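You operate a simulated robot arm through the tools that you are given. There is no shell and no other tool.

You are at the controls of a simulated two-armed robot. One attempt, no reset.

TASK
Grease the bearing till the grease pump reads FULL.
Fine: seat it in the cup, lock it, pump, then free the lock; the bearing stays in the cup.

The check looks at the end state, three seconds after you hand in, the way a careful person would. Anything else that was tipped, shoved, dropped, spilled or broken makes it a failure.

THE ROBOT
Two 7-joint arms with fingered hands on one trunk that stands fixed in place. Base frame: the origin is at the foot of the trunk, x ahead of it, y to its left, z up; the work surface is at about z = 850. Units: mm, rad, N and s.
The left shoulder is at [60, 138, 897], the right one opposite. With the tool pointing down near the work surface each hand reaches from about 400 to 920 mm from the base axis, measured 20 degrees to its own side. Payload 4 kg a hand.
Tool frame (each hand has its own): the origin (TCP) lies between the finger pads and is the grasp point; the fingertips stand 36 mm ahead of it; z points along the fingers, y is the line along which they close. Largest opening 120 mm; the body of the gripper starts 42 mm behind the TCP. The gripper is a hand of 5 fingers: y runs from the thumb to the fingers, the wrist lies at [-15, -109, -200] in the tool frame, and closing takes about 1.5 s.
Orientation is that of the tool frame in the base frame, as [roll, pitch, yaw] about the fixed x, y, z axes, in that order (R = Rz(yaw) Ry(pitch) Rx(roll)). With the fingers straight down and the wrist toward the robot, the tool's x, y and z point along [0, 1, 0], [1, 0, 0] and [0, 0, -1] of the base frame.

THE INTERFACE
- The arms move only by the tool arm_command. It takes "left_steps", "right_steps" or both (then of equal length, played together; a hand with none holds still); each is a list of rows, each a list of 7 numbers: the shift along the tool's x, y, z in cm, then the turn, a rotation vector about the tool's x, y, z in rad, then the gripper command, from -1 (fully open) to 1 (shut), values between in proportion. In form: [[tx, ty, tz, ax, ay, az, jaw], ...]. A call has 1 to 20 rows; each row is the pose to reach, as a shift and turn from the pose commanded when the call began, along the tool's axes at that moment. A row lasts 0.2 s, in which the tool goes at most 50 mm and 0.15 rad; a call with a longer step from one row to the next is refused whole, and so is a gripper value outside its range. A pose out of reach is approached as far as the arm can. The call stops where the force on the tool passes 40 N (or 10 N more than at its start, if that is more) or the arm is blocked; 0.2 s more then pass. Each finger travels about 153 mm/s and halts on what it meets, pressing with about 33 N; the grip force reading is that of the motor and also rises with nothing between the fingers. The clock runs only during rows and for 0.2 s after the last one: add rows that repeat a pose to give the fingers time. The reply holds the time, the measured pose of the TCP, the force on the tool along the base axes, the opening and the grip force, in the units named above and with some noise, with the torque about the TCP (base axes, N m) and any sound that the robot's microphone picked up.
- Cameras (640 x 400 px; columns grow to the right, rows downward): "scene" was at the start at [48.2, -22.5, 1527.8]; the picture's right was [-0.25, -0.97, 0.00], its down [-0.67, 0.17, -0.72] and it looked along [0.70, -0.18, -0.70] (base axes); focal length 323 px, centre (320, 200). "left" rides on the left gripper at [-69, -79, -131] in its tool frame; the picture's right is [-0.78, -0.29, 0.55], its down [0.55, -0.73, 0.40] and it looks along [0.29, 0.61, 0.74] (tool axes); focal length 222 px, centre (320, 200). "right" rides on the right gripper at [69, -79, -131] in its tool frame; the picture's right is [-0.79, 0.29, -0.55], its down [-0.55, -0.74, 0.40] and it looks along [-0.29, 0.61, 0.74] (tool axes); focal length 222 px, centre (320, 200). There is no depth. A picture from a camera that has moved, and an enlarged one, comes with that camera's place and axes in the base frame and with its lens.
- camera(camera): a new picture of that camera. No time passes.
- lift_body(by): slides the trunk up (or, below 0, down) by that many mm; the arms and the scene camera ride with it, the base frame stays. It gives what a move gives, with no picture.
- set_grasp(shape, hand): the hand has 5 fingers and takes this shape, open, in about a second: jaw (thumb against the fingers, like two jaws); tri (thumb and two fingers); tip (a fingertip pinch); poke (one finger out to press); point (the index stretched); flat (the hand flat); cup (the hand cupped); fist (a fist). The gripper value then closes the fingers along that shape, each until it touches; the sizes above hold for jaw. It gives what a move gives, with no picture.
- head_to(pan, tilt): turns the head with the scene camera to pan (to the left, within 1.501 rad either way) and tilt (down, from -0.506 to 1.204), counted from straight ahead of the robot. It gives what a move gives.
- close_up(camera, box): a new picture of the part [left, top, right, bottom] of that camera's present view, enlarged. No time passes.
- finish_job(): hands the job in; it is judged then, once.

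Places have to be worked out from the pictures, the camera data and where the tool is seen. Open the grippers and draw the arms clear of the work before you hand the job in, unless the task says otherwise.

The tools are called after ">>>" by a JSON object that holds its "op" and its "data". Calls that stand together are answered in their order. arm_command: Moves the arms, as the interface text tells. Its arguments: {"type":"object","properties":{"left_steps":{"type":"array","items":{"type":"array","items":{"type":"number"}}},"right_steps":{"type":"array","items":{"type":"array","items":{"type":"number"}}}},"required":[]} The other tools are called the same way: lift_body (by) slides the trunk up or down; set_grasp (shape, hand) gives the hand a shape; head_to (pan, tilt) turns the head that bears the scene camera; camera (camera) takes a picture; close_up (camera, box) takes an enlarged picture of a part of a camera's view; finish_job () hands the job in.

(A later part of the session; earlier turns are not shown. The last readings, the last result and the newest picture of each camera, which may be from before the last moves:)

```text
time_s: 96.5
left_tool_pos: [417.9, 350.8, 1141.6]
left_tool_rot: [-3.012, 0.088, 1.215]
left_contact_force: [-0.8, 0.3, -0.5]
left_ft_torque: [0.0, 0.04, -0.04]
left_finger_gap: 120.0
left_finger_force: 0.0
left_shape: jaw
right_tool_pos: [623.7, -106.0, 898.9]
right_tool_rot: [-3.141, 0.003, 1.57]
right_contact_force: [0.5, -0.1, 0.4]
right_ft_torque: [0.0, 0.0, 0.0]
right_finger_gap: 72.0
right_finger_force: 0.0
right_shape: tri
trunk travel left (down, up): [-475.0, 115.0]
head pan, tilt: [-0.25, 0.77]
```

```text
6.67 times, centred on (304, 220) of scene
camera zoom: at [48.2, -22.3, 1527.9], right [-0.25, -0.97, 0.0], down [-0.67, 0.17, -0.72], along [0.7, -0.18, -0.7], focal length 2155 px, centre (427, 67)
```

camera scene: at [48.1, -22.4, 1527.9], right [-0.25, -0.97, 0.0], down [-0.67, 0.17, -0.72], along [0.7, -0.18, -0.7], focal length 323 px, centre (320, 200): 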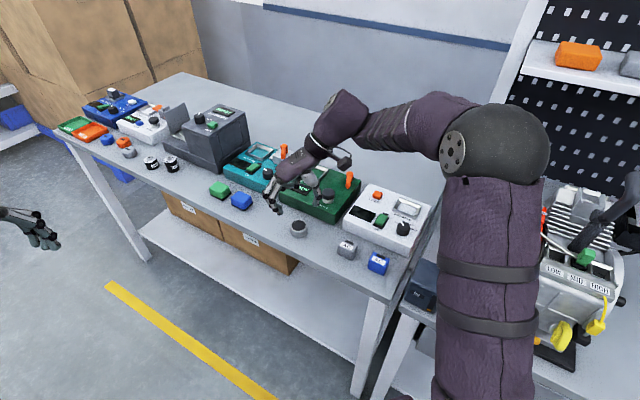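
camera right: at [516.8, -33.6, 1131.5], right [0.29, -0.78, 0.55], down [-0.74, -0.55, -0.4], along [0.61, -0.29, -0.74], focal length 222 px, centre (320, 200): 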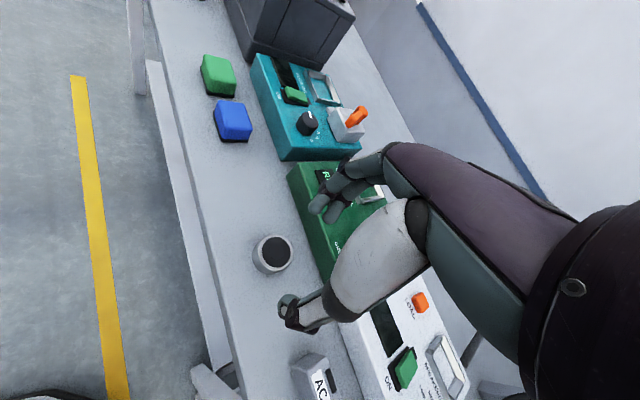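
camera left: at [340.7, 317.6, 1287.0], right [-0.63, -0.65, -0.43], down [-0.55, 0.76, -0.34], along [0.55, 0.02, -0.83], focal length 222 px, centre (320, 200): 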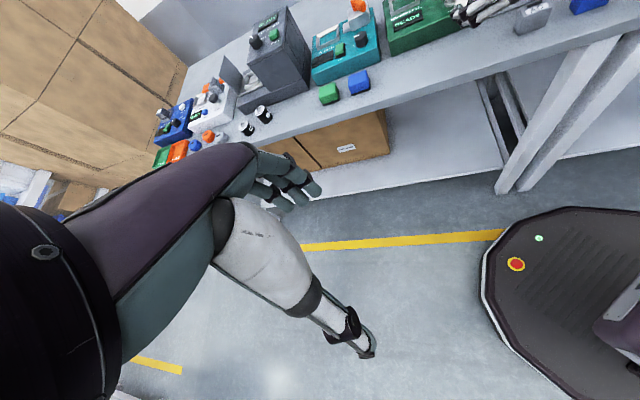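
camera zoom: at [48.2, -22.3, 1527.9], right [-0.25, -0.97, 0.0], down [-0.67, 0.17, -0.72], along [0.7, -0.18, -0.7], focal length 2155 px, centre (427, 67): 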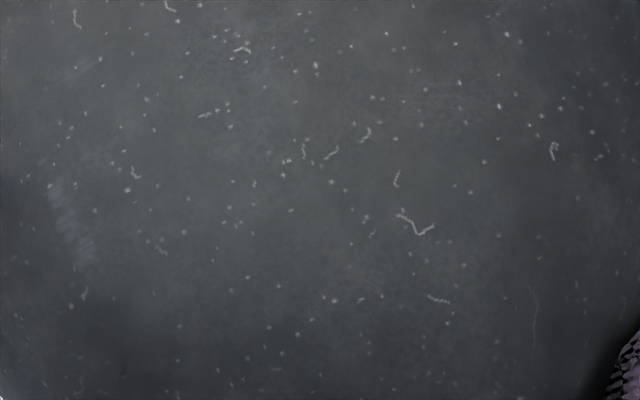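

The bearing lies between the fingertips (the elbow now hides the scene camera's view). I lower 2.5 mm and close.

>>> {"op": "arm_command", "data": {"right_steps": [[0, 0, 0.25, 0, 0, 0, -0.2], [0, 0, 0.25, 0, 0, 0, -0.1], [0, 0, 0.25, 0, 0, 0, 0], [0, 0, 0.25, 0, 0, 0, 0.1], [0, 0, 0.25, 0, 0, 0, 0.2], [0, 0, 0.25, 0, 0, 0, 0.3], [0, 0, 0.25, 0, 0, 0, 0.4], [0, 0, 0.25, 0, 0, 0, 0.6], [0, 0, 0.25, 0, 0, 0, 0.9], [0, 0, 0.25, 0, 0, 0, 0.9]]}}

>>> {"op": "close_up", "data": {"camera": "right", "box": [232, 150, 392, 350]}}

>>> {"op": "close_up", "data": {"camera": "left", "box": [410, 15, 474, 65]}}

>>> {"op": "camera", "data": {"camera": "scene"}}

```text
time_s: 98.7
left_tool_pos: [418.1, 349.5, 1141.6]
left_tool_rot: [-3.011, 0.087, 1.215]
left_contact_force: [0.2, 0.9, 0.5]
left_ft_torque: [0.02, -0.02, 0.01]
left_finger_gap: 119.8
left_finger_force: 0.1
left_shape: jaw
right_tool_pos: [623.1, -106.9, 897.5]
right_tool_rot: [-3.139, 0.004, 1.569]
right_contact_force: [-0.4, 0.4, -0.2]
right_ft_torque: [0.0, -0.01, -0.01]
right_finger_gap: 37.7
right_finger_force: 33.6
right_shape: tri
trunk travel left (down, up): [-475.0, 115.0]
head pan, tilt: [-0.25, 0.77]
```

```text
2.00 times, centred on (312, 250) of right
camera zoom: at [544.3, -36.5, 1026.5], right [0.29, -0.78, 0.55], down [-0.74, -0.55, -0.39], along [0.61, -0.29, -0.74], focal length 444 px, centre (336, 100)
```

zoom: 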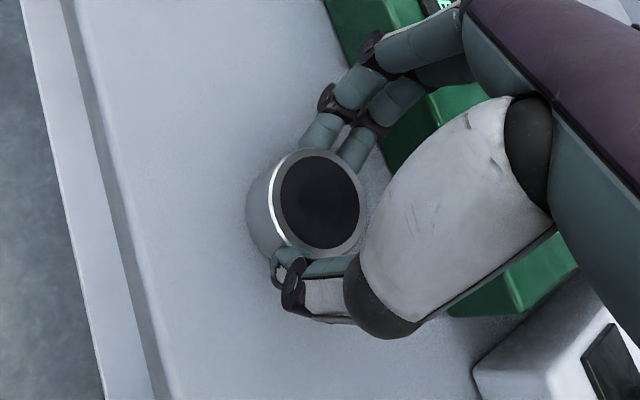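

```text
8.00 times, centred on (442, 40) of left
camera zoom: at [340.6, 317.7, 1287.0], right [-0.63, -0.65, -0.43], down [-0.55, 0.76, -0.34], along [0.55, 0.02, -0.83], focal length 1777 px, centre (-656, 1480)
```

zoom: 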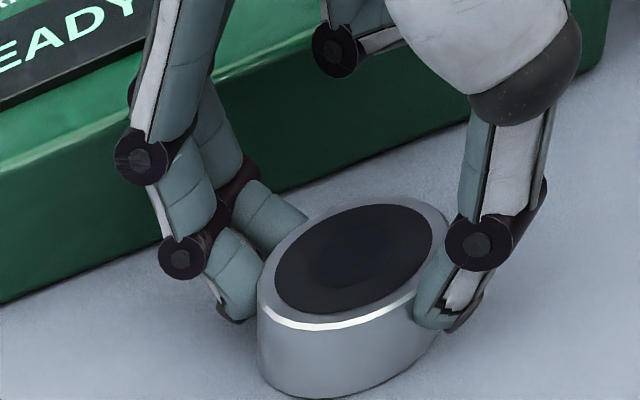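

```text
taken
camera scene: at [48.3, -22.3, 1527.8], right [-0.25, -0.97, 0.0], down [-0.67, 0.17, -0.72], along [0.7, -0.18, -0.7], focal length 323 px, centre (320, 200)
```

scene: 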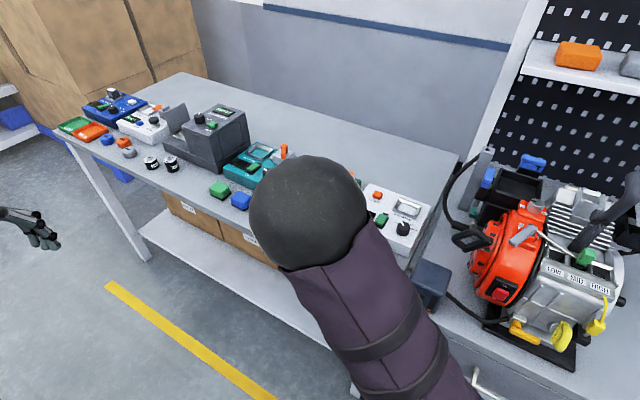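

Gripped, but I want a slightly deeper hold for the carry, so I open a little, lower 2 mm and close again.

>>> {"op": "arm_command", "data": {"right_steps": [[0, 0, 0, 0, 0, 0, 0.4], [0, 0, 0, 0, 0, 0, 0.2], [0, 0, 0.2, 0, 0, 0, 0.15], [0, 0, 0.2, 0, 0, 0, 0.2], [0, 0, 0.2, 0, 0, 0, 0.3], [0, 0, 0.2, 0, 0, 0, 0.4], [0, 0, 0.2, 0, 0, 0, 0.6], [0, 0, 0.2, 0, 0, 0, 0.9], [0, 0, 0.2, 0, 0, 0, 0.9]]}}

>>> {"op": "arm_command", "data": {"right_steps": [[0, 0, -0.3, 0, 0, 0, 0.9], [0, 0, -0.9, 0, 0, 0, 0.9], [0, 0, -1.8, 0, 0, 0, 0.9], [0, 0, -3, 0, 0, 0, 0.9], [0, 0, -4.5, 0, 0, 0, 0.9], [0, 0, -6, 0, 0, 0, 0.9], [0, 0, -7.5, 0, 0, 0, 0.9], [0, 0, -9, 0, 0, 0, 0.9], [0, 0, -9, 0, 0, 0, 0.9]]}}

>>> {"op": "close_up", "data": {"camera": "right", "box": [232, 150, 392, 350]}}

>>> {"op": "close_up", "data": {"camera": "left", "box": [390, 0, 470, 60]}}

```text
time_s: 100.7
left_tool_pos: [417.8, 350.3, 1141.2]
left_tool_rot: [-3.011, 0.088, 1.215]
left_contact_force: [-0.3, 0.1, 0.1]
left_ft_torque: [-0.03, -0.01, 0.0]
left_finger_gap: 120.1
left_finger_force: 0.0
left_shape: jaw
right_tool_pos: [623.4, -107.6, 895.4]
right_tool_rot: [-3.141, 0.003, 1.57]
right_contact_force: [-1.0, -0.2, 0.6]
right_ft_torque: [0.03, 0.01, 0.0]
right_finger_gap: 37.9
right_finger_force: 33.4
right_shape: tri
trunk travel left (down, up): [-475.0, 115.0]
head pan, tilt: [-0.25, 0.77]
```

```text
time_s: 102.7
left_tool_pos: [418.7, 349.4, 1140.1]
left_tool_rot: [-3.008, 0.09, 1.215]
left_contact_force: [-0.2, -0.2, -0.1]
left_ft_torque: [-0.01, 0.01, 0.01]
left_finger_gap: 119.9
left_finger_force: 0.0
left_shape: jaw
right_tool_pos: [623.2, -105.0, 984.8]
right_tool_rot: [-3.141, 0.004, 1.572]
right_contact_force: [-0.3, 0.0, -1.5]
right_ft_torque: [0.0, 0.0, -0.01]
right_finger_gap: 37.7
right_finger_force: 33.3
right_shape: tri
trunk travel left (down, up): [-475.0, 115.0]
head pan, tilt: [-0.25, 0.77]
```

```text
2.00 times, centred on (312, 250) of right
camera zoom: at [544.4, -35.8, 1114.4], right [0.29, -0.78, 0.55], down [-0.73, -0.55, -0.39], along [0.61, -0.29, -0.74], focal length 444 px, centre (336, 100)
```

zoom: 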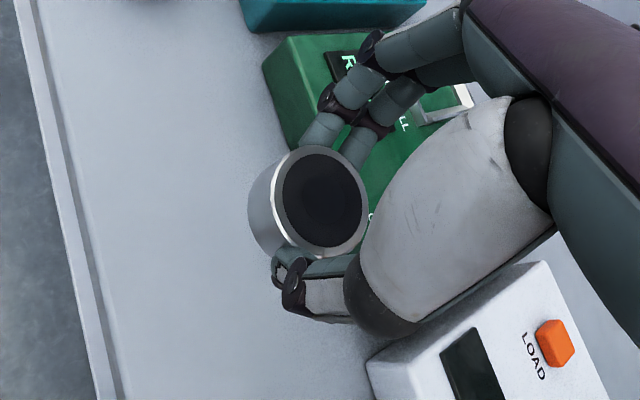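

```text
6.67 times, centred on (430, 30) of left
camera zoom: at [340.7, 317.7, 1287.0], right [-0.63, -0.65, -0.43], down [-0.55, 0.76, -0.34], along [0.55, 0.02, -0.83], focal length 1481 px, centre (-413, 1333)
```

zoom: 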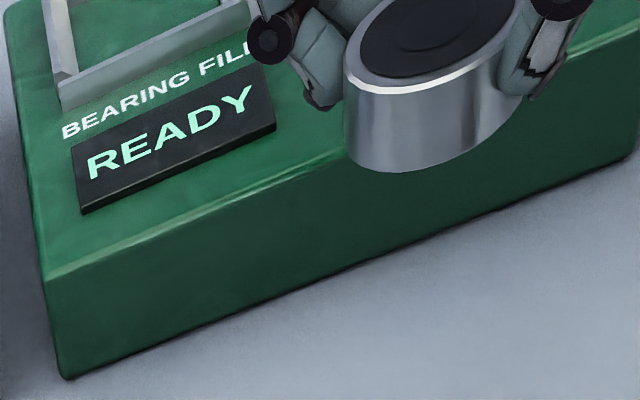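

Lifted well with the grip steady. I carry it slowly toward the cup, stopping short of it to measure the cup's place in the right camera.

>>> {"op": "arm_command", "data": {"right_steps": [[-0.4, 0.8, 0, 0, 0, 0, 0.9], [-1.1, 2.3, 0, 0, 0, 0, 0.9], [-2.0, 4.1, 0, 0, 0, 0, 0.9], [-2.9, 6.0, 0, 0, 0, 0, 0.9], [-3.8, 7.9, 0, 0, 0, 0, 0.9], [-4.8, 9.8, 0, 0, 0, 0, 0.9], [-5.7, 11.7, 0, 0, 0, 0, 0.9], [-6.5, 13.4, 0, 0, 0, 0, 0.9], [-7.1, 14.6, 0, 0, 0, 0, 0.9], [-7.4, 15.2, 0, 0, 0, 0, 0.9], [-7.4, 15.2, 0, 0, 0, 0, 0.9]]}}

>>> {"op": "camera", "data": {"camera": "right"}}

>>> {"op": "camera", "data": {"camera": "scene"}}

>>> {"op": "close_up", "data": {"camera": "right", "box": [200, 150, 360, 310]}}

```text
time_s: 105.1
left_tool_pos: [418.6, 351.1, 1142.4]
left_tool_rot: [-3.008, 0.087, 1.214]
left_contact_force: [1.0, 0.3, -0.6]
left_ft_torque: [0.0, -0.02, 0.0]
left_finger_gap: 119.8
left_finger_force: 0.1
left_shape: jaw
right_tool_pos: [775.5, -178.6, 983.9]
right_tool_rot: [-3.139, 0.004, 1.571]
right_contact_force: [0.8, -0.5, -0.3]
right_ft_torque: [0.03, 0.0, 0.0]
right_finger_gap: 37.6
right_finger_force: 33.0
right_shape: tri
trunk travel left (down, up): [-475.0, 115.0]
head pan, tilt: [-0.25, 0.77]
```

```text
taken
camera right: at [696.7, -109.1, 1114.8], right [0.29, -0.78, 0.55], down [-0.74, -0.55, -0.39], along [0.61, -0.29, -0.74], focal length 222 px, centre (320, 200)
```

right: 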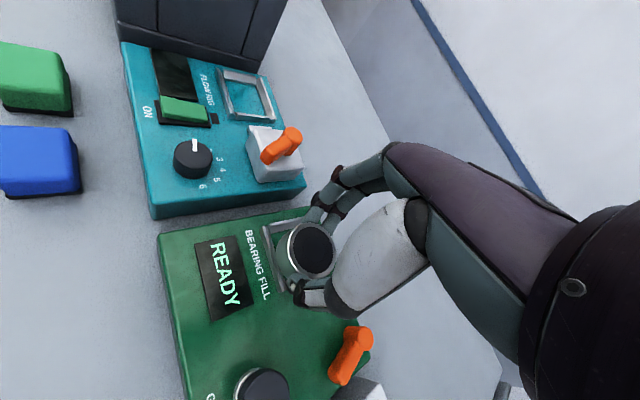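

```text
taken
camera scene: at [48.4, -22.3, 1527.8], right [-0.25, -0.97, 0.0], down [-0.67, 0.17, -0.72], along [0.7, -0.18, -0.7], focal length 323 px, centre (320, 200)
```

scene: 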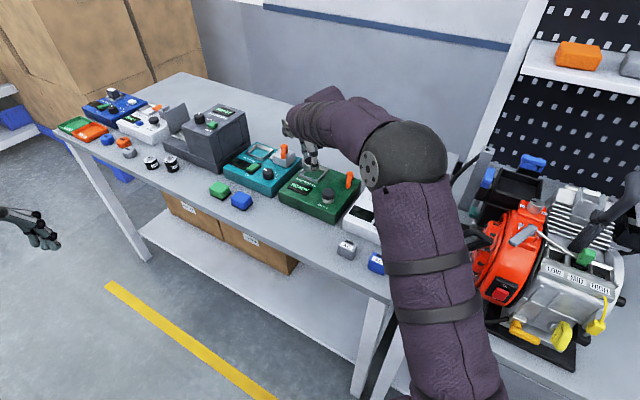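

```text
2.50 times, centred on (280, 230) of right
camera zoom: at [696.7, -109.1, 1114.8], right [0.29, -0.78, 0.55], down [-0.74, -0.55, -0.39], along [0.61, -0.29, -0.74], focal length 555 px, centre (420, 125)
```

zoom: 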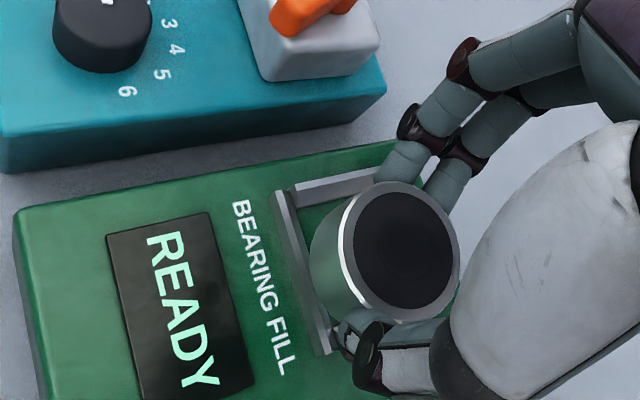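

The bearing is still firmly held, and part of the cup is visible. I zoom in closely on the cup in both cameras to pin down its centre.

>>> {"op": "close_up", "data": {"camera": "right", "box": [250, 205, 314, 305]}}

>>> {"op": "close_up", "data": {"camera": "scene", "box": [280, 135, 360, 195]}}

>>> {"op": "close_up", "data": {"camera": "left", "box": [380, 0, 440, 40]}}

```text
4.00 times, centred on (282, 255) of right
camera zoom: at [696.7, -109.1, 1114.8], right [0.29, -0.78, 0.55], down [-0.74, -0.55, -0.39], along [0.61, -0.29, -0.74], focal length 888 px, centre (472, -20)
```

zoom: 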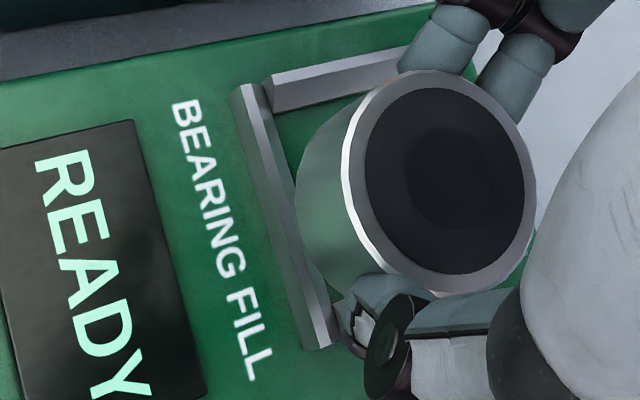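

```text
6.67 times, centred on (320, 165) of scene
camera zoom: at [48.4, -22.3, 1527.8], right [-0.25, -0.97, 0.0], down [-0.67, 0.17, -0.72], along [0.7, -0.18, -0.7], focal length 2155 px, centre (320, 433)
```

zoom: 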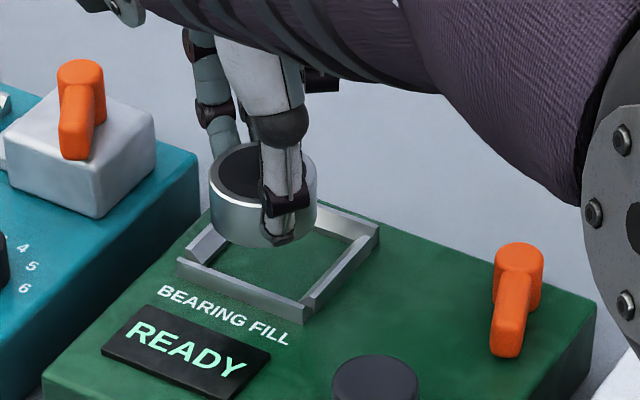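

```text
10.00 times, centred on (410, 20) of left
camera zoom: at [340.7, 317.7, 1287.0], right [-0.63, -0.65, -0.43], down [-0.55, 0.76, -0.34], along [0.55, 0.02, -0.83], focal length 2221 px, centre (-580, 2000)
```

zoom: 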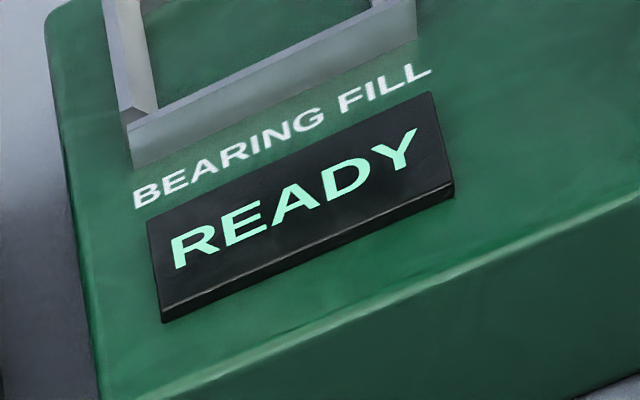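

I enlarge the right camera further on the two ends of the cup's front wall, and the scene camera on the cup and the bearing.

>>> {"op": "close_up", "data": {"camera": "right", "box": [264, 215, 296, 240]}}

>>> {"op": "close_up", "data": {"camera": "right", "box": [274, 270, 306, 300]}}

>>> {"op": "close_up", "data": {"camera": "scene", "box": [296, 150, 344, 185]}}

```text
16.00 times, centred on (280, 228) of right
camera zoom: at [696.7, -109.1, 1114.8], right [0.29, -0.78, 0.55], down [-0.74, -0.55, -0.39], along [0.61, -0.29, -0.74], focal length 3554 px, centre (960, -240)
```

zoom: 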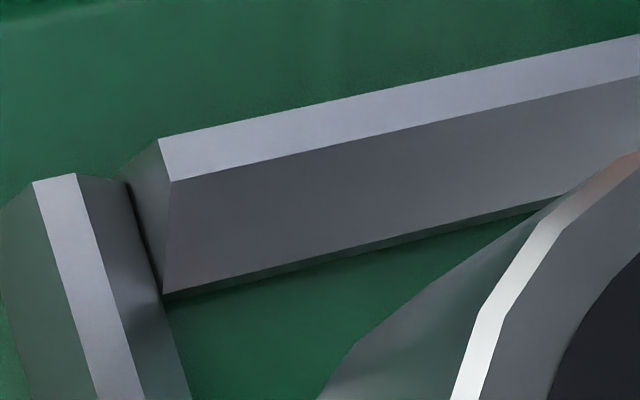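

```text
13.33 times, centred on (290, 285) of right
camera zoom: at [696.7, -109.1, 1114.8], right [0.29, -0.78, 0.55], down [-0.74, -0.55, -0.39], along [0.61, -0.29, -0.74], focal length 2962 px, centre (720, -933)
```

zoom: 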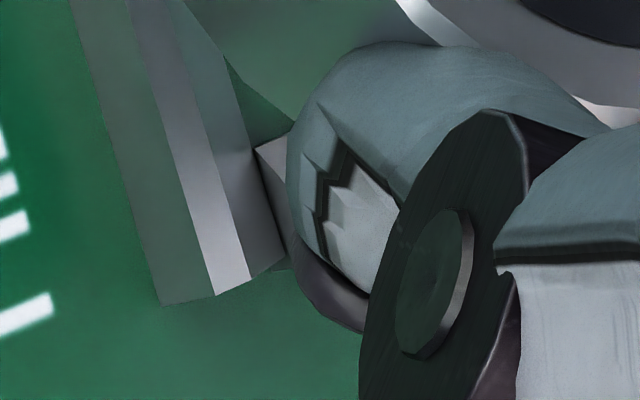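

```text
11.43 times, centred on (320, 168) of scene
camera zoom: at [48.4, -22.3, 1527.8], right [-0.25, -0.97, 0.0], down [-0.67, 0.17, -0.72], along [0.7, -0.18, -0.7], focal length 3695 px, centre (320, 571)
```

zoom: 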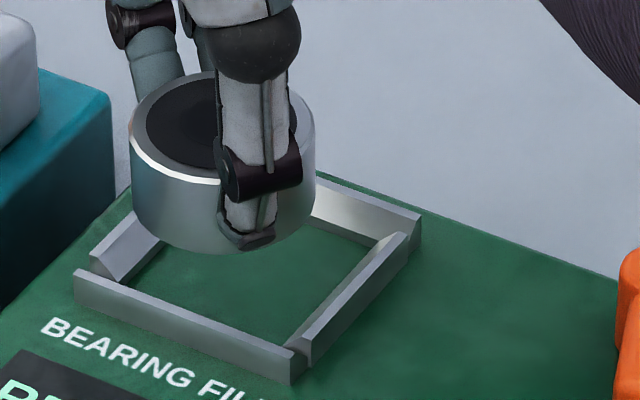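

From the right camera, in the hand's own frame, I put the cup centre at about (802,-194) with the pump top near z≈891; the bearing is at about (775.7,-180). I move it over the cup and lower it to just above the walls for a closer comparison.

>>> {"op": "arm_command", "data": {"right_steps": [[-0.4, 0.7, 0, 0, 0, 0, 0.9], [-0.9, 1.8, 0, 0, 0, 0, 0.9], [-1.38, 2.66, 0, 0, 0, 0, 0.9], [-1.38, 2.66, 1.0, 0, 0, 0, 0.9], [-1.38, 2.66, 2.0, 0, 0, 0, 0.9], [-1.38, 2.66, 2.8, 0, 0, 0, 0.9], [-1.38, 2.66, 2.8, 0, 0, 0, 0.9]]}}

>>> {"op": "close_up", "data": {"camera": "right", "box": [232, 170, 376, 320]}}

>>> {"op": "close_up", "data": {"camera": "scene", "box": [292, 145, 352, 190]}}

>>> {"op": "close_up", "data": {"camera": "left", "box": [370, 0, 434, 40]}}

```text
time_s: 106.7
left_tool_pos: [418.1, 350.2, 1142.6]
left_tool_rot: [-3.008, 0.089, 1.215]
left_contact_force: [-0.1, -0.1, -0.8]
left_ft_torque: [0.01, -0.01, 0.01]
left_finger_gap: 120.1
left_finger_force: 0.1
left_shape: jaw
right_tool_pos: [802.7, -194.1, 956.3]
right_tool_rot: [-3.142, 0.003, 1.57]
right_contact_force: [0.2, -0.1, -0.7]
right_ft_torque: [0.02, 0.01, -0.02]
right_finger_gap: 37.5
right_finger_force: 33.0
right_shape: tri
trunk travel left (down, up): [-475.0, 115.0]
head pan, tilt: [-0.25, 0.77]
```

```text
2.67 times, centred on (304, 245) of right
camera zoom: at [722.8, -124.8, 1086.2], right [0.29, -0.78, 0.55], down [-0.73, -0.55, -0.39], along [0.61, -0.29, -0.74], focal length 592 px, centre (363, 80)
```

zoom: 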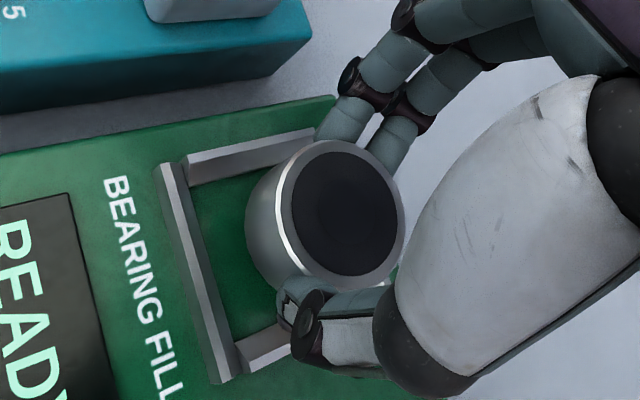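

```text
8.89 times, centred on (322, 168) of scene
camera zoom: at [48.4, -22.3, 1527.8], right [-0.25, -0.97, 0.0], down [-0.67, 0.17, -0.72], along [0.7, -0.18, -0.7], focal length 2874 px, centre (302, 489)
```

zoom: 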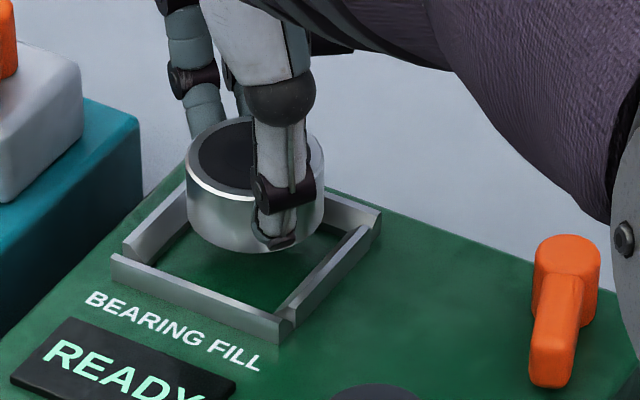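

```text
10.00 times, centred on (402, 20) of left
camera zoom: at [340.7, 317.7, 1287.0], right [-0.63, -0.65, -0.43], down [-0.55, 0.76, -0.34], along [0.55, 0.02, -0.83], focal length 2221 px, centre (-500, 2000)
```

zoom: 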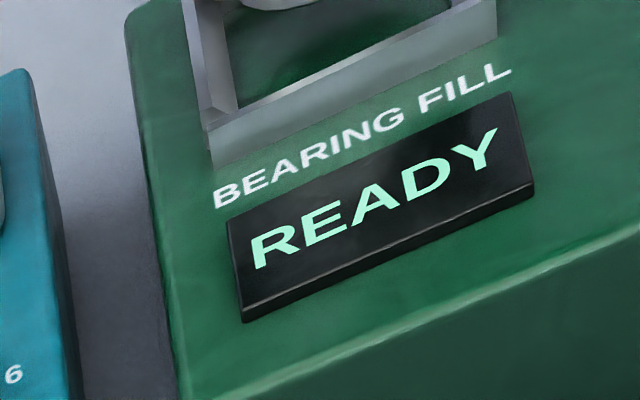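

The bearing hovers above the cup. I zoom in on the cup's visible corners from this closer view.

>>> {"op": "close_up", "data": {"camera": "right", "box": [262, 200, 302, 225]}}

>>> {"op": "close_up", "data": {"camera": "right", "box": [272, 290, 312, 315]}}

>>> {"op": "close_up", "data": {"camera": "scene", "box": [300, 155, 340, 185]}}

```text
16.00 times, centred on (282, 212) of right
camera zoom: at [722.8, -124.8, 1086.2], right [0.29, -0.78, 0.55], down [-0.73, -0.55, -0.39], along [0.61, -0.29, -0.74], focal length 3554 px, centre (928, 0)
```

zoom: 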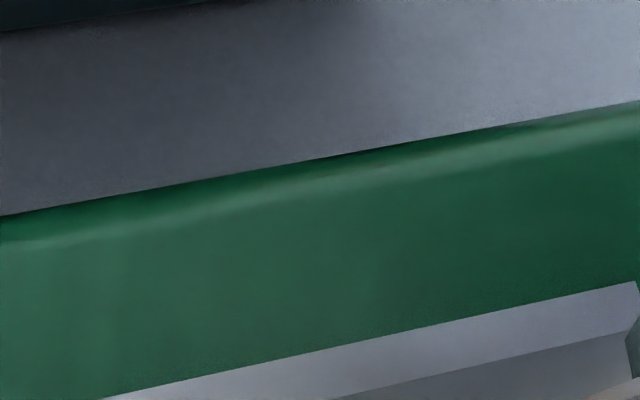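

```text
16.00 times, centred on (292, 302) of right
camera zoom: at [722.8, -124.8, 1086.2], right [0.29, -0.78, 0.55], down [-0.73, -0.55, -0.39], along [0.61, -0.29, -0.74], focal length 3554 px, centre (768, -1440)
```

zoom: 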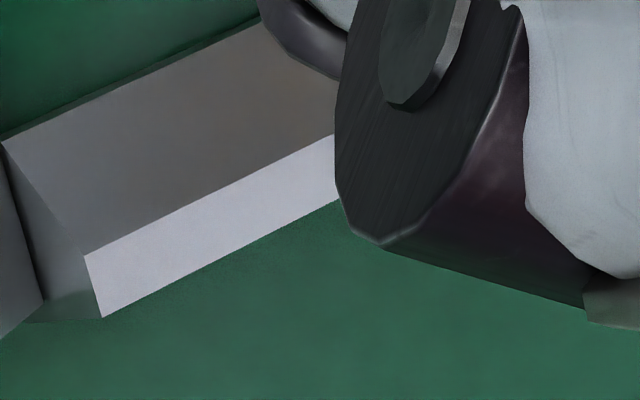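

```text
13.33 times, centred on (320, 170) of scene
camera zoom: at [48.4, -22.3, 1527.8], right [-0.25, -0.97, 0.0], down [-0.67, 0.17, -0.72], along [0.7, -0.18, -0.7], focal length 4311 px, centre (320, 600)
```

zoom: 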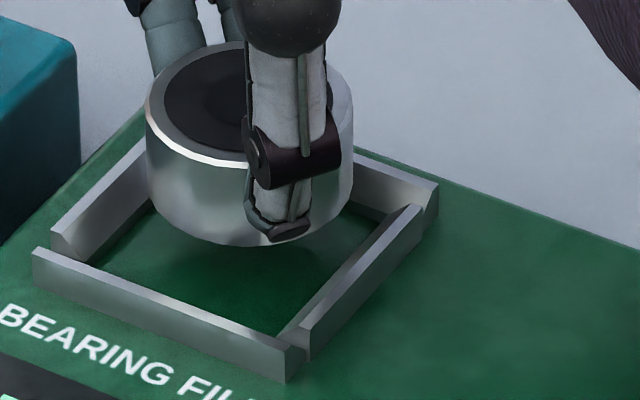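

Computed in this view, the bearing is at (801.8,-195.2) and the cup centre at (801.2,-193.6); the scene camera agrees on a shift of about 1.4 mm to the left. I correct that and lower 9 mm.

>>> {"op": "arm_command", "data": {"right_steps": [[0.14, 0.02, 0, 0, 0, 0, 0.9], [0.14, 0.02, 0.4, 0, 0, 0, 0.9], [0.14, 0.02, 0.7, 0, 0, 0, 0.9], [0.14, 0.02, 0.9, 0, 0, 0, 0.9], [0.14, 0.02, 0.9, 0, 0, 0, 0.9]]}}

>>> {"op": "close_up", "data": {"camera": "right", "box": [252, 190, 348, 320]}}

>>> {"op": "close_up", "data": {"camera": "scene", "box": [300, 155, 340, 185]}}

```text
time_s: 107.9
left_tool_pos: [418.2, 350.0, 1141.7]
left_tool_rot: [-3.008, 0.089, 1.215]
left_contact_force: [0.6, -0.4, 0.6]
left_ft_torque: [-0.02, -0.01, 0.0]
left_finger_gap: 119.8
left_finger_force: 0.1
left_shape: jaw
right_tool_pos: [801.8, -192.2, 946.7]
right_tool_rot: [-3.141, 0.004, 1.571]
right_contact_force: [0.2, -0.2, -0.6]
right_ft_torque: [0.0, 0.02, -0.03]
right_finger_gap: 37.7
right_finger_force: 33.4
right_shape: tri
trunk travel left (down, up): [-475.0, 115.0]
head pan, tilt: [-0.25, 0.77]
```

```text
3.08 times, centred on (300, 255) of right
camera zoom: at [723.1, -122.4, 1077.5], right [0.29, -0.78, 0.55], down [-0.74, -0.55, -0.39], along [0.61, -0.29, -0.74], focal length 684 px, centre (382, 31)
```

zoom: 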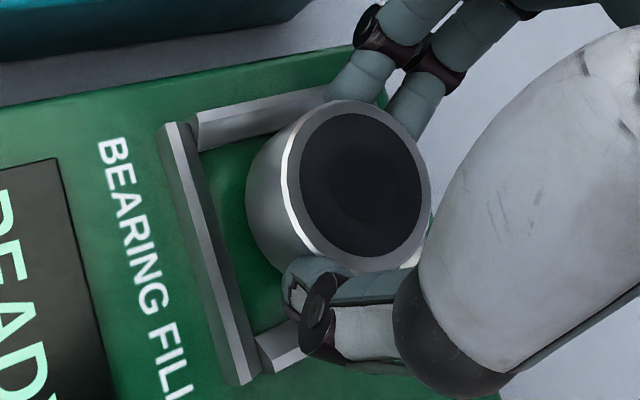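

```text
13.33 times, centred on (320, 170) of scene
camera zoom: at [48.4, -22.3, 1527.8], right [-0.25, -0.97, 0.0], down [-0.67, 0.17, -0.72], along [0.7, -0.18, -0.7], focal length 4311 px, centre (320, 600)
```

zoom: 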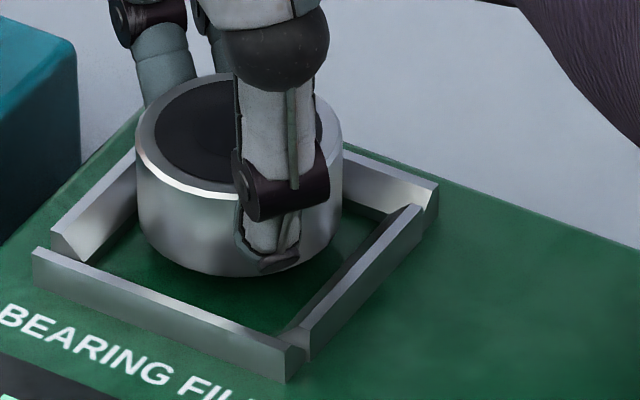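

Both views put the bearing within about 1.5 mm of the cup's centre. I lower further in small steps, watching the force.

>>> {"op": "arm_command", "data": {"right_steps": [[0, 0, 0.15, 0, 0, 0, 0.9], [0, 0, 0.3, 0, 0, 0, 0.9], [0, 0, 0.3, 0, 0, 0, 0.9]]}}

>>> {"op": "arm_command", "data": {"right_steps": [[0, 0, 0.1, 0, 0, 0, 0.9], [0, 0, 0.2, 0, 0, 0, 0.9], [0, 0, 0.2, 0, 0, 0, 0.9]]}}

>>> {"op": "close_up", "data": {"camera": "right", "box": [252, 190, 348, 320]}}

>>> {"op": "close_up", "data": {"camera": "scene", "box": [300, 155, 340, 185]}}

```text
time_s: 108.7
left_tool_pos: [418.4, 350.9, 1143.0]
left_tool_rot: [-3.007, 0.087, 1.214]
left_contact_force: [-0.3, -0.3, -0.2]
left_ft_torque: [0.0, 0.02, 0.01]
left_finger_gap: 119.8
left_finger_force: 0.1
left_shape: jaw
right_tool_pos: [801.4, -191.2, 945.1]
right_tool_rot: [-3.141, 0.004, 1.572]
right_contact_force: [-0.7, -0.2, -1.1]
right_ft_torque: [0.0, -0.01, 0.04]
right_finger_gap: 37.7
right_finger_force: 32.8
right_shape: tri
trunk travel left (down, up): [-475.0, 115.0]
head pan, tilt: [-0.25, 0.77]
```

```text
time_s: 109.5
left_tool_pos: [417.7, 350.6, 1141.1]
left_tool_rot: [-3.011, 0.087, 1.213]
left_contact_force: [-0.3, 0.0, -0.3]
left_ft_torque: [0.02, 0.0, -0.02]
left_finger_gap: 120.0
left_finger_force: 0.0
left_shape: jaw
right_tool_pos: [802.4, -191.3, 942.8]
right_tool_rot: [3.141, 0.002, 1.571]
right_contact_force: [-2.4, 2.1, 2.4]
right_ft_torque: [0.04, 0.04, 0.01]
right_finger_gap: 37.5
right_finger_force: 32.6
right_shape: tri
trunk travel left (down, up): [-475.0, 115.0]
head pan, tilt: [-0.25, 0.77]
```

```text
3.08 times, centred on (300, 255) of right
camera zoom: at [722.9, -121.8, 1073.8], right [0.29, -0.78, 0.55], down [-0.73, -0.55, -0.4], along [0.61, -0.29, -0.74], focal length 684 px, centre (382, 31)
```

zoom: 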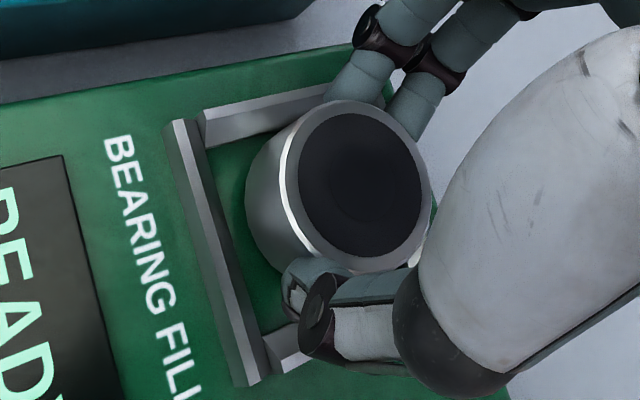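

```text
13.33 times, centred on (320, 170) of scene
camera zoom: at [47.8, -22.0, 1527.9], right [-0.25, -0.97, 0.0], down [-0.67, 0.17, -0.72], along [0.7, -0.18, -0.7], focal length 4311 px, centre (320, 600)
```

zoom: 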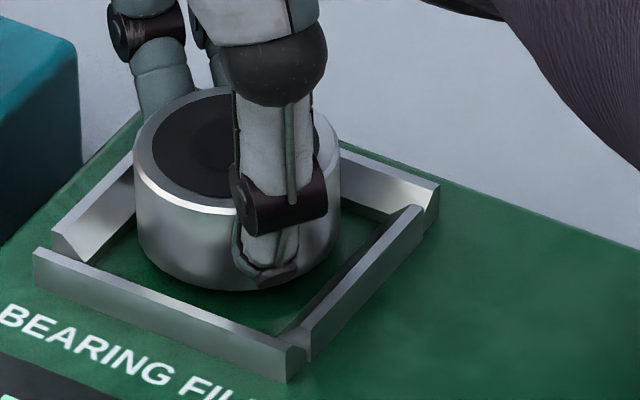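

A light contact shows (about 4 N): the fingertips have reached the wall tops while the bearing's lower half is inside the walls. It is centred within about 1–2 mm, so I open gradually while easing the fingers up.

>>> {"op": "arm_command", "data": {"right_steps": [[0, 0, 0, 0, 0, 0, 0.5], [0, 0, 0, 0, 0, 0, 0.4], [0, 0, 0, 0, 0, 0, 0.36], [0, 0, 0, 0, 0, 0, 0.33], [0, 0, -0.05, 0, 0, 0, 0.3], [0, 0, -0.15, 0, 0, 0, 0.26], [0, 0, -0.3, 0, 0, 0, 0.2], [0, 0, -0.5, 0, 0, 0, 0.1], [0, 0, -0.8, 0, 0, 0, 0.0], [0, 0, -0.8, 0, 0, 0, -0.1], [0, 0, -0.8, 0, 0, 0, -0.1]]}}

>>> {"op": "close_up", "data": {"camera": "right", "box": [252, 190, 348, 320]}}

>>> {"op": "close_up", "data": {"camera": "scene", "box": [290, 150, 354, 195]}}

```text
time_s: 111.9
left_tool_pos: [418.7, 349.9, 1141.2]
left_tool_rot: [-3.01, 0.087, 1.215]
left_contact_force: [0.3, 0.5, -0.2]
left_ft_torque: [0.03, -0.02, 0.0]
left_finger_gap: 119.9
left_finger_force: 0.1
left_shape: jaw
right_tool_pos: [802.2, -192.2, 950.6]
right_tool_rot: [-3.14, 0.004, 1.571]
right_contact_force: [0.2, 0.0, -0.1]
right_ft_torque: [-0.03, -0.01, -0.03]
right_finger_gap: 65.5
right_finger_force: 0.1
right_shape: tri
trunk travel left (down, up): [-475.0, 115.0]
head pan, tilt: [-0.25, 0.77]
```

```text
3.08 times, centred on (300, 255) of right
camera zoom: at [723.4, -122.1, 1080.4], right [0.29, -0.78, 0.55], down [-0.73, -0.55, -0.39], along [0.61, -0.29, -0.74], focal length 684 px, centre (382, 31)
```

zoom: 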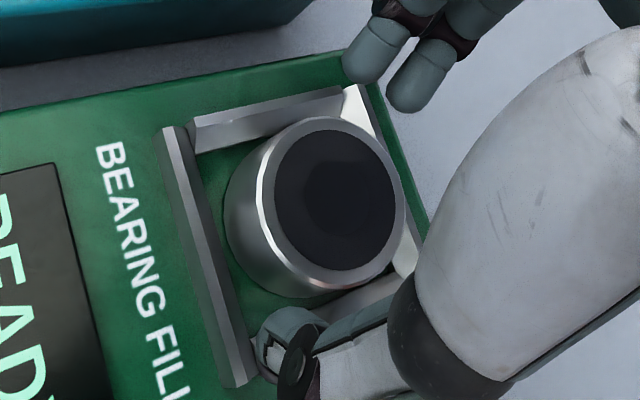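

```text
8.89 times, centred on (322, 172) of scene
camera zoom: at [48.3, -22.3, 1527.8], right [-0.25, -0.97, 0.0], down [-0.67, 0.17, -0.72], along [0.7, -0.18, -0.7], focal length 2874 px, centre (302, 444)
```

zoom: 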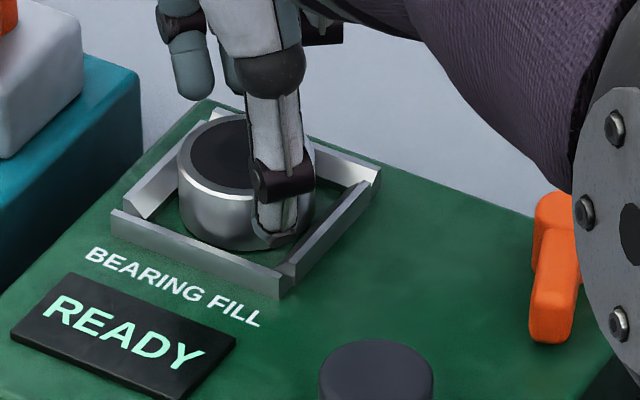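

The bearing has settled into the cup. I raise the hand well clear and inspect.

>>> {"op": "arm_command", "data": {"right_steps": [[0, 0, -1, 0, 0, 0, -0.2], [0, 0, -3, 0, 0, 0, -0.2], [0, 0, -6, 0, 0, 0, -0.2], [0, 0, -9, 0, 0, 0, -0.2], [0, -3, -12, 0, 0, 0, -0.2], [0, -6, -14, 0, 0, 0, -0.2], [0, -6, -14, 0, 0, 0, -0.2]]}}

>>> {"op": "camera", "data": {"camera": "right"}}

>>> {"op": "close_up", "data": {"camera": "scene", "box": [290, 150, 370, 210]}}

>>> {"op": "close_up", "data": {"camera": "left", "box": [370, 0, 434, 40]}}

```text
time_s: 113.5
left_tool_pos: [417.6, 350.7, 1140.0]
left_tool_rot: [-3.009, 0.089, 1.215]
left_contact_force: [0.4, -0.3, -0.3]
left_ft_torque: [0.04, 0.0, 0.01]
left_finger_gap: 120.0
left_finger_force: 0.1
left_shape: jaw
right_tool_pos: [742.9, -192.7, 1090.5]
right_tool_rot: [-3.141, 0.006, 1.572]
right_contact_force: [-0.5, 0.1, 0.9]
right_ft_torque: [0.03, 0.0, 0.01]
right_finger_gap: 71.8
right_finger_force: 0.0
right_shape: tri
trunk travel left (down, up): [-475.0, 115.0]
head pan, tilt: [-0.25, 0.77]
```

```text
taken
camera right: at [664.1, -122.5, 1220.5], right [0.29, -0.78, 0.55], down [-0.74, -0.55, -0.39], along [0.61, -0.29, -0.74], focal length 222 px, centre (320, 200)
```

right: 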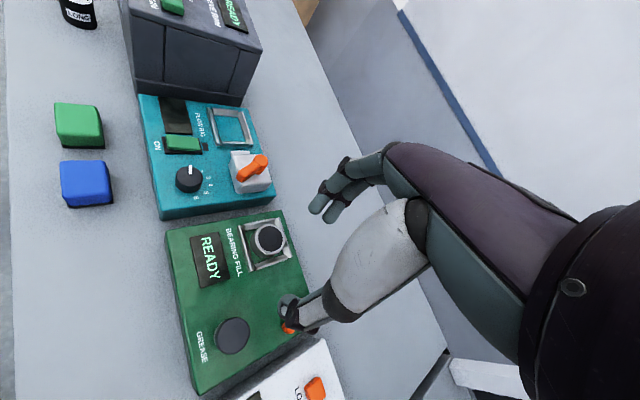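

```text
6.67 times, centred on (330, 180) of scene
camera zoom: at [48.6, -22.3, 1527.8], right [-0.25, -0.97, 0.0], down [-0.67, 0.17, -0.72], along [0.7, -0.18, -0.7], focal length 2155 px, centre (253, 333)
```

zoom: 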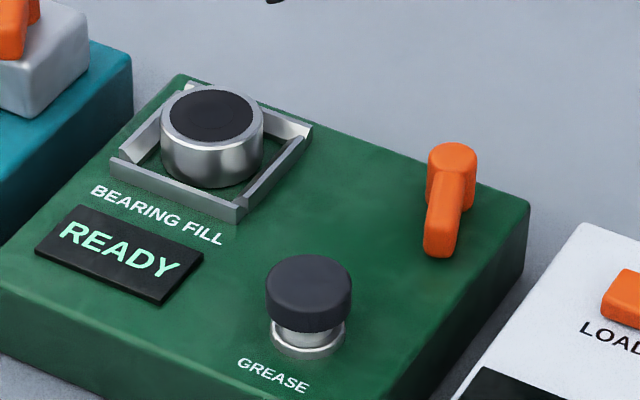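

```text
10.00 times, centred on (402, 20) of left
camera zoom: at [340.9, 317.7, 1286.9], right [-0.63, -0.65, -0.43], down [-0.55, 0.76, -0.34], along [0.55, 0.02, -0.83], focal length 2221 px, centre (-500, 2000)
```

zoom: 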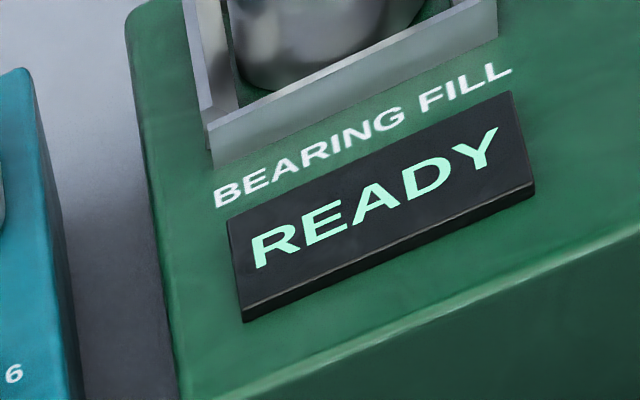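

The bearing sits in the cup with its dark face up. I zoom in to check that it is flat, and to study the lever.

>>> {"op": "close_up", "data": {"camera": "scene", "box": [300, 155, 340, 185]}}

>>> {"op": "close_up", "data": {"camera": "scene", "box": [330, 160, 370, 195]}}

>>> {"op": "close_up", "data": {"camera": "right", "box": [220, 200, 300, 280]}}

>>> {"op": "close_up", "data": {"camera": "scene", "box": [255, 135, 315, 180]}}

```text
13.33 times, centred on (320, 170) of scene
camera zoom: at [48.6, -22.3, 1527.8], right [-0.25, -0.97, 0.0], down [-0.67, 0.17, -0.72], along [0.7, -0.18, -0.7], focal length 4311 px, centre (320, 600)
```

zoom: 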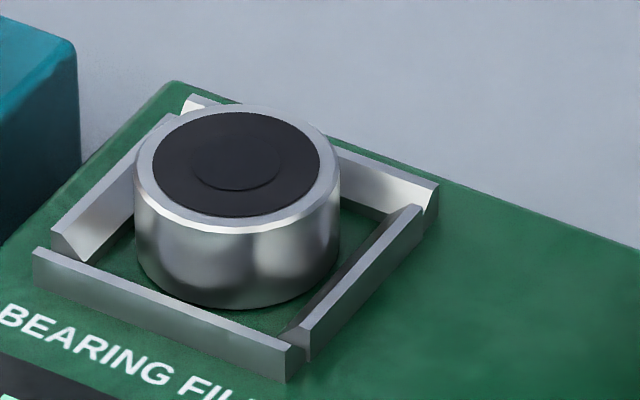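

```text
11.43 times, centred on (350, 178) of scene
camera zoom: at [48.6, -22.3, 1527.8], right [-0.25, -0.97, 0.0], down [-0.67, 0.17, -0.72], along [0.7, -0.18, -0.7], focal length 3695 px, centre (-23, 457)
```

zoom: 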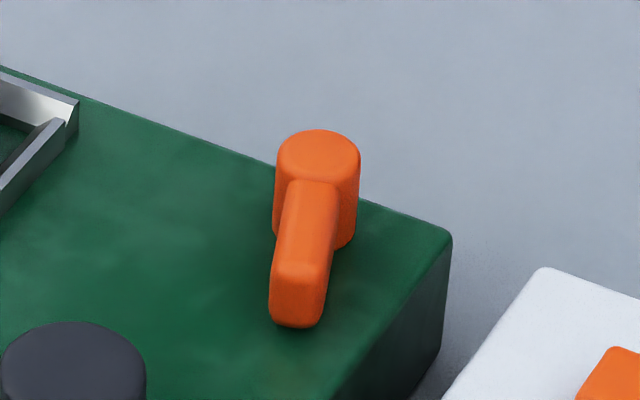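

```text
5.00 times, centred on (260, 240) of right
camera zoom: at [664.1, -122.5, 1220.5], right [0.29, -0.78, 0.55], down [-0.74, -0.55, -0.39], along [0.61, -0.29, -0.74], focal length 1111 px, centre (620, 0)
```

zoom: 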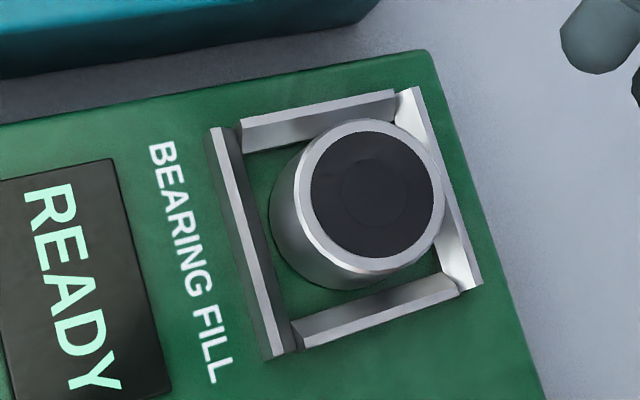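

```text
8.89 times, centred on (285, 158) of scene
camera zoom: at [48.6, -22.3, 1527.8], right [-0.25, -0.97, 0.0], down [-0.67, 0.17, -0.72], along [0.7, -0.18, -0.7], focal length 2874 px, centre (631, 578)
```

zoom: 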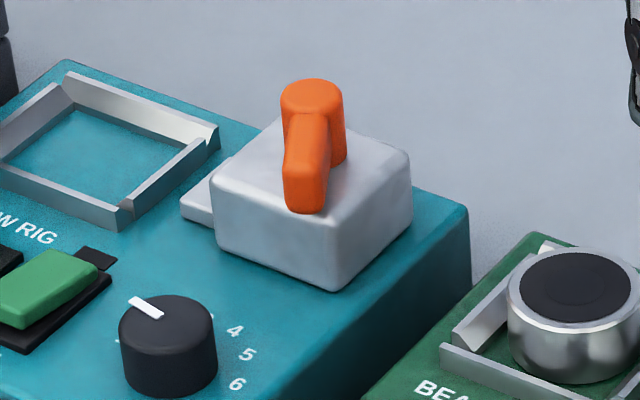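

The bearing is properly seated, flat and dark face up. Next is the lock lever; I change the right hand to the poke shape for pushing and pressing, and look at it.

>>> {"op": "set_grasp", "data": {"shape": "poke", "hand": "right"}}

>>> {"op": "camera", "data": {"camera": "right"}}

>>> {"op": "camera", "data": {"camera": "scene"}}

>>> {"op": "close_up", "data": {"camera": "left", "box": [340, 0, 500, 80]}}

```text
time_s: 114.4
left_tool_pos: [418.0, 350.4, 1141.8]
left_tool_rot: [-3.009, 0.088, 1.214]
left_contact_force: [-0.7, -0.6, -0.9]
left_ft_torque: [0.0, 0.01, 0.03]
left_finger_gap: 119.9
left_finger_force: 0.0
left_shape: jaw
right_tool_pos: [742.9, -192.5, 1090.5]
right_tool_rot: [-3.14, 0.005, 1.572]
right_contact_force: [-0.3, -0.2, -0.4]
right_ft_torque: [-0.03, 0.02, 0.0]
right_finger_gap: 0.1
right_finger_force: 0.0
right_shape: poke
trunk travel left (down, up): [-475.0, 115.0]
head pan, tilt: [-0.25, 0.77]
```

```text
taken
camera right: at [664.1, -122.4, 1220.7], right [0.29, -0.78, 0.55], down [-0.73, -0.55, -0.39], along [0.61, -0.29, -0.74], focal length 222 px, centre (320, 200)
```

right: 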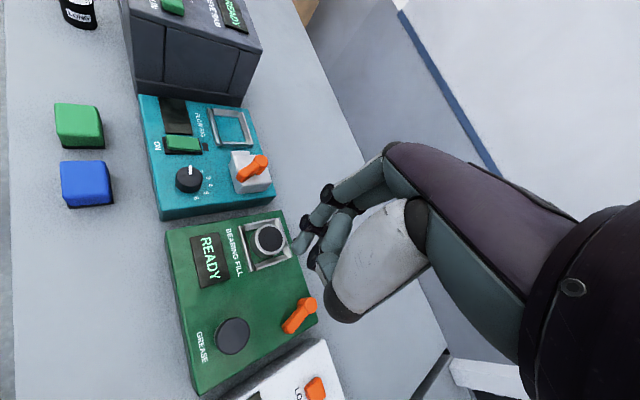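

```text
taken
camera scene: at [48.2, -22.3, 1527.9], right [-0.25, -0.97, 0.0], down [-0.67, 0.17, -0.72], along [0.7, -0.18, -0.7], focal length 323 px, centre (320, 200)
```

scene: 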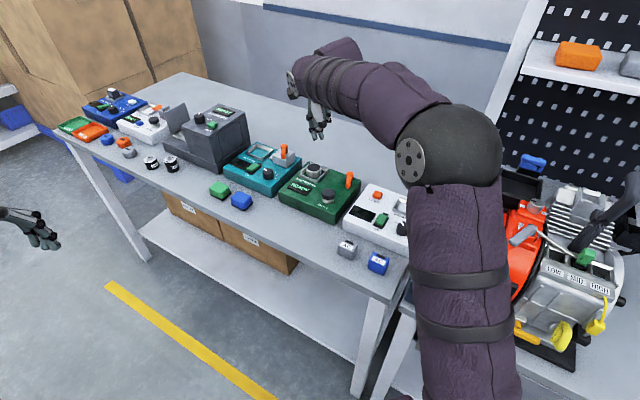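

```text
4.00 times, centred on (420, 40) of left
camera zoom: at [340.6, 317.7, 1287.1], right [-0.63, -0.65, -0.43], down [-0.55, 0.76, -0.34], along [0.55, 0.02, -0.83], focal length 888 px, centre (-80, 840)
```

zoom: 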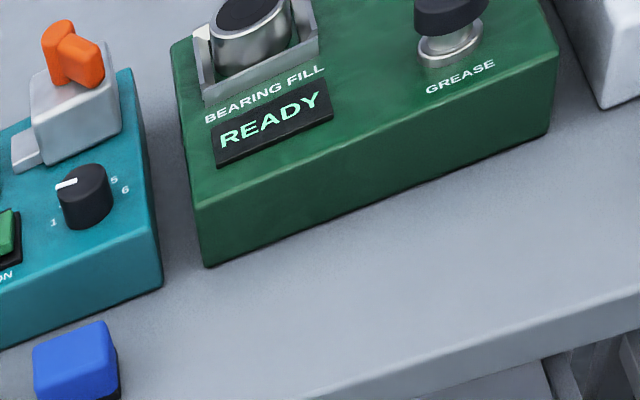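

Now the lever and knob are visible from the right camera. I zoom in on them and on the poke finger.

>>> {"op": "close_up", "data": {"camera": "right", "box": [270, 285, 330, 345]}}

>>> {"op": "close_up", "data": {"camera": "right", "box": [190, 200, 350, 360]}}

>>> {"op": "close_up", "data": {"camera": "scene", "box": [270, 40, 370, 150]}}

>>> {"op": "close_up", "data": {"camera": "scene", "box": [310, 160, 370, 205]}}

```text
6.67 times, centred on (300, 315) of right
camera zoom: at [664.1, -122.4, 1220.7], right [0.29, -0.78, 0.55], down [-0.73, -0.55, -0.39], along [0.61, -0.29, -0.74], focal length 1481 px, centre (453, -567)
```

zoom: 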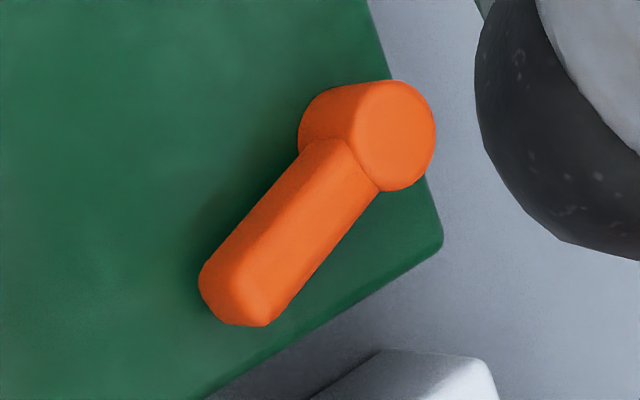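

```text
2.50 times, centred on (270, 280) of right
camera zoom: at [664.1, -122.4, 1220.7], right [0.29, -0.78, 0.55], down [-0.73, -0.55, -0.39], along [0.61, -0.29, -0.74], focal length 555 px, centre (445, 0)
```

zoom: 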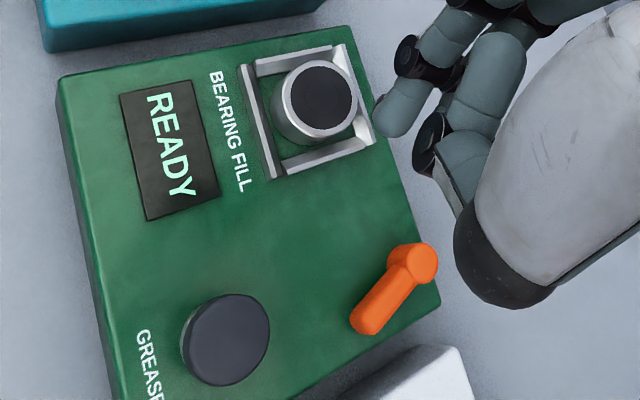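

```text
3.64 times, centred on (320, 95) of scene
camera zoom: at [48.2, -22.3, 1527.9], right [-0.25, -0.97, 0.0], down [-0.67, 0.17, -0.72], along [0.7, -0.18, -0.7], focal length 1176 px, centre (320, 582)
```

zoom: 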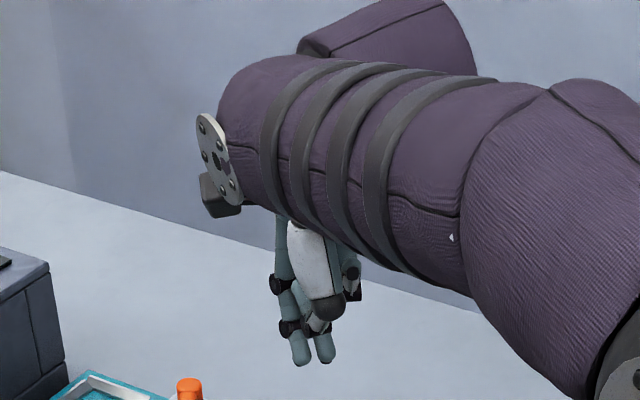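

```text
8.89 times, centred on (340, 182) of scene
camera zoom: at [48.2, -22.3, 1527.9], right [-0.25, -0.97, 0.0], down [-0.67, 0.17, -0.72], along [0.7, -0.18, -0.7], focal length 2874 px, centre (142, 356)
```

zoom: 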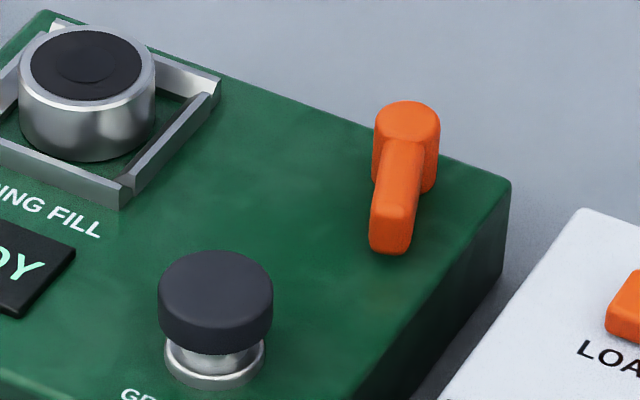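

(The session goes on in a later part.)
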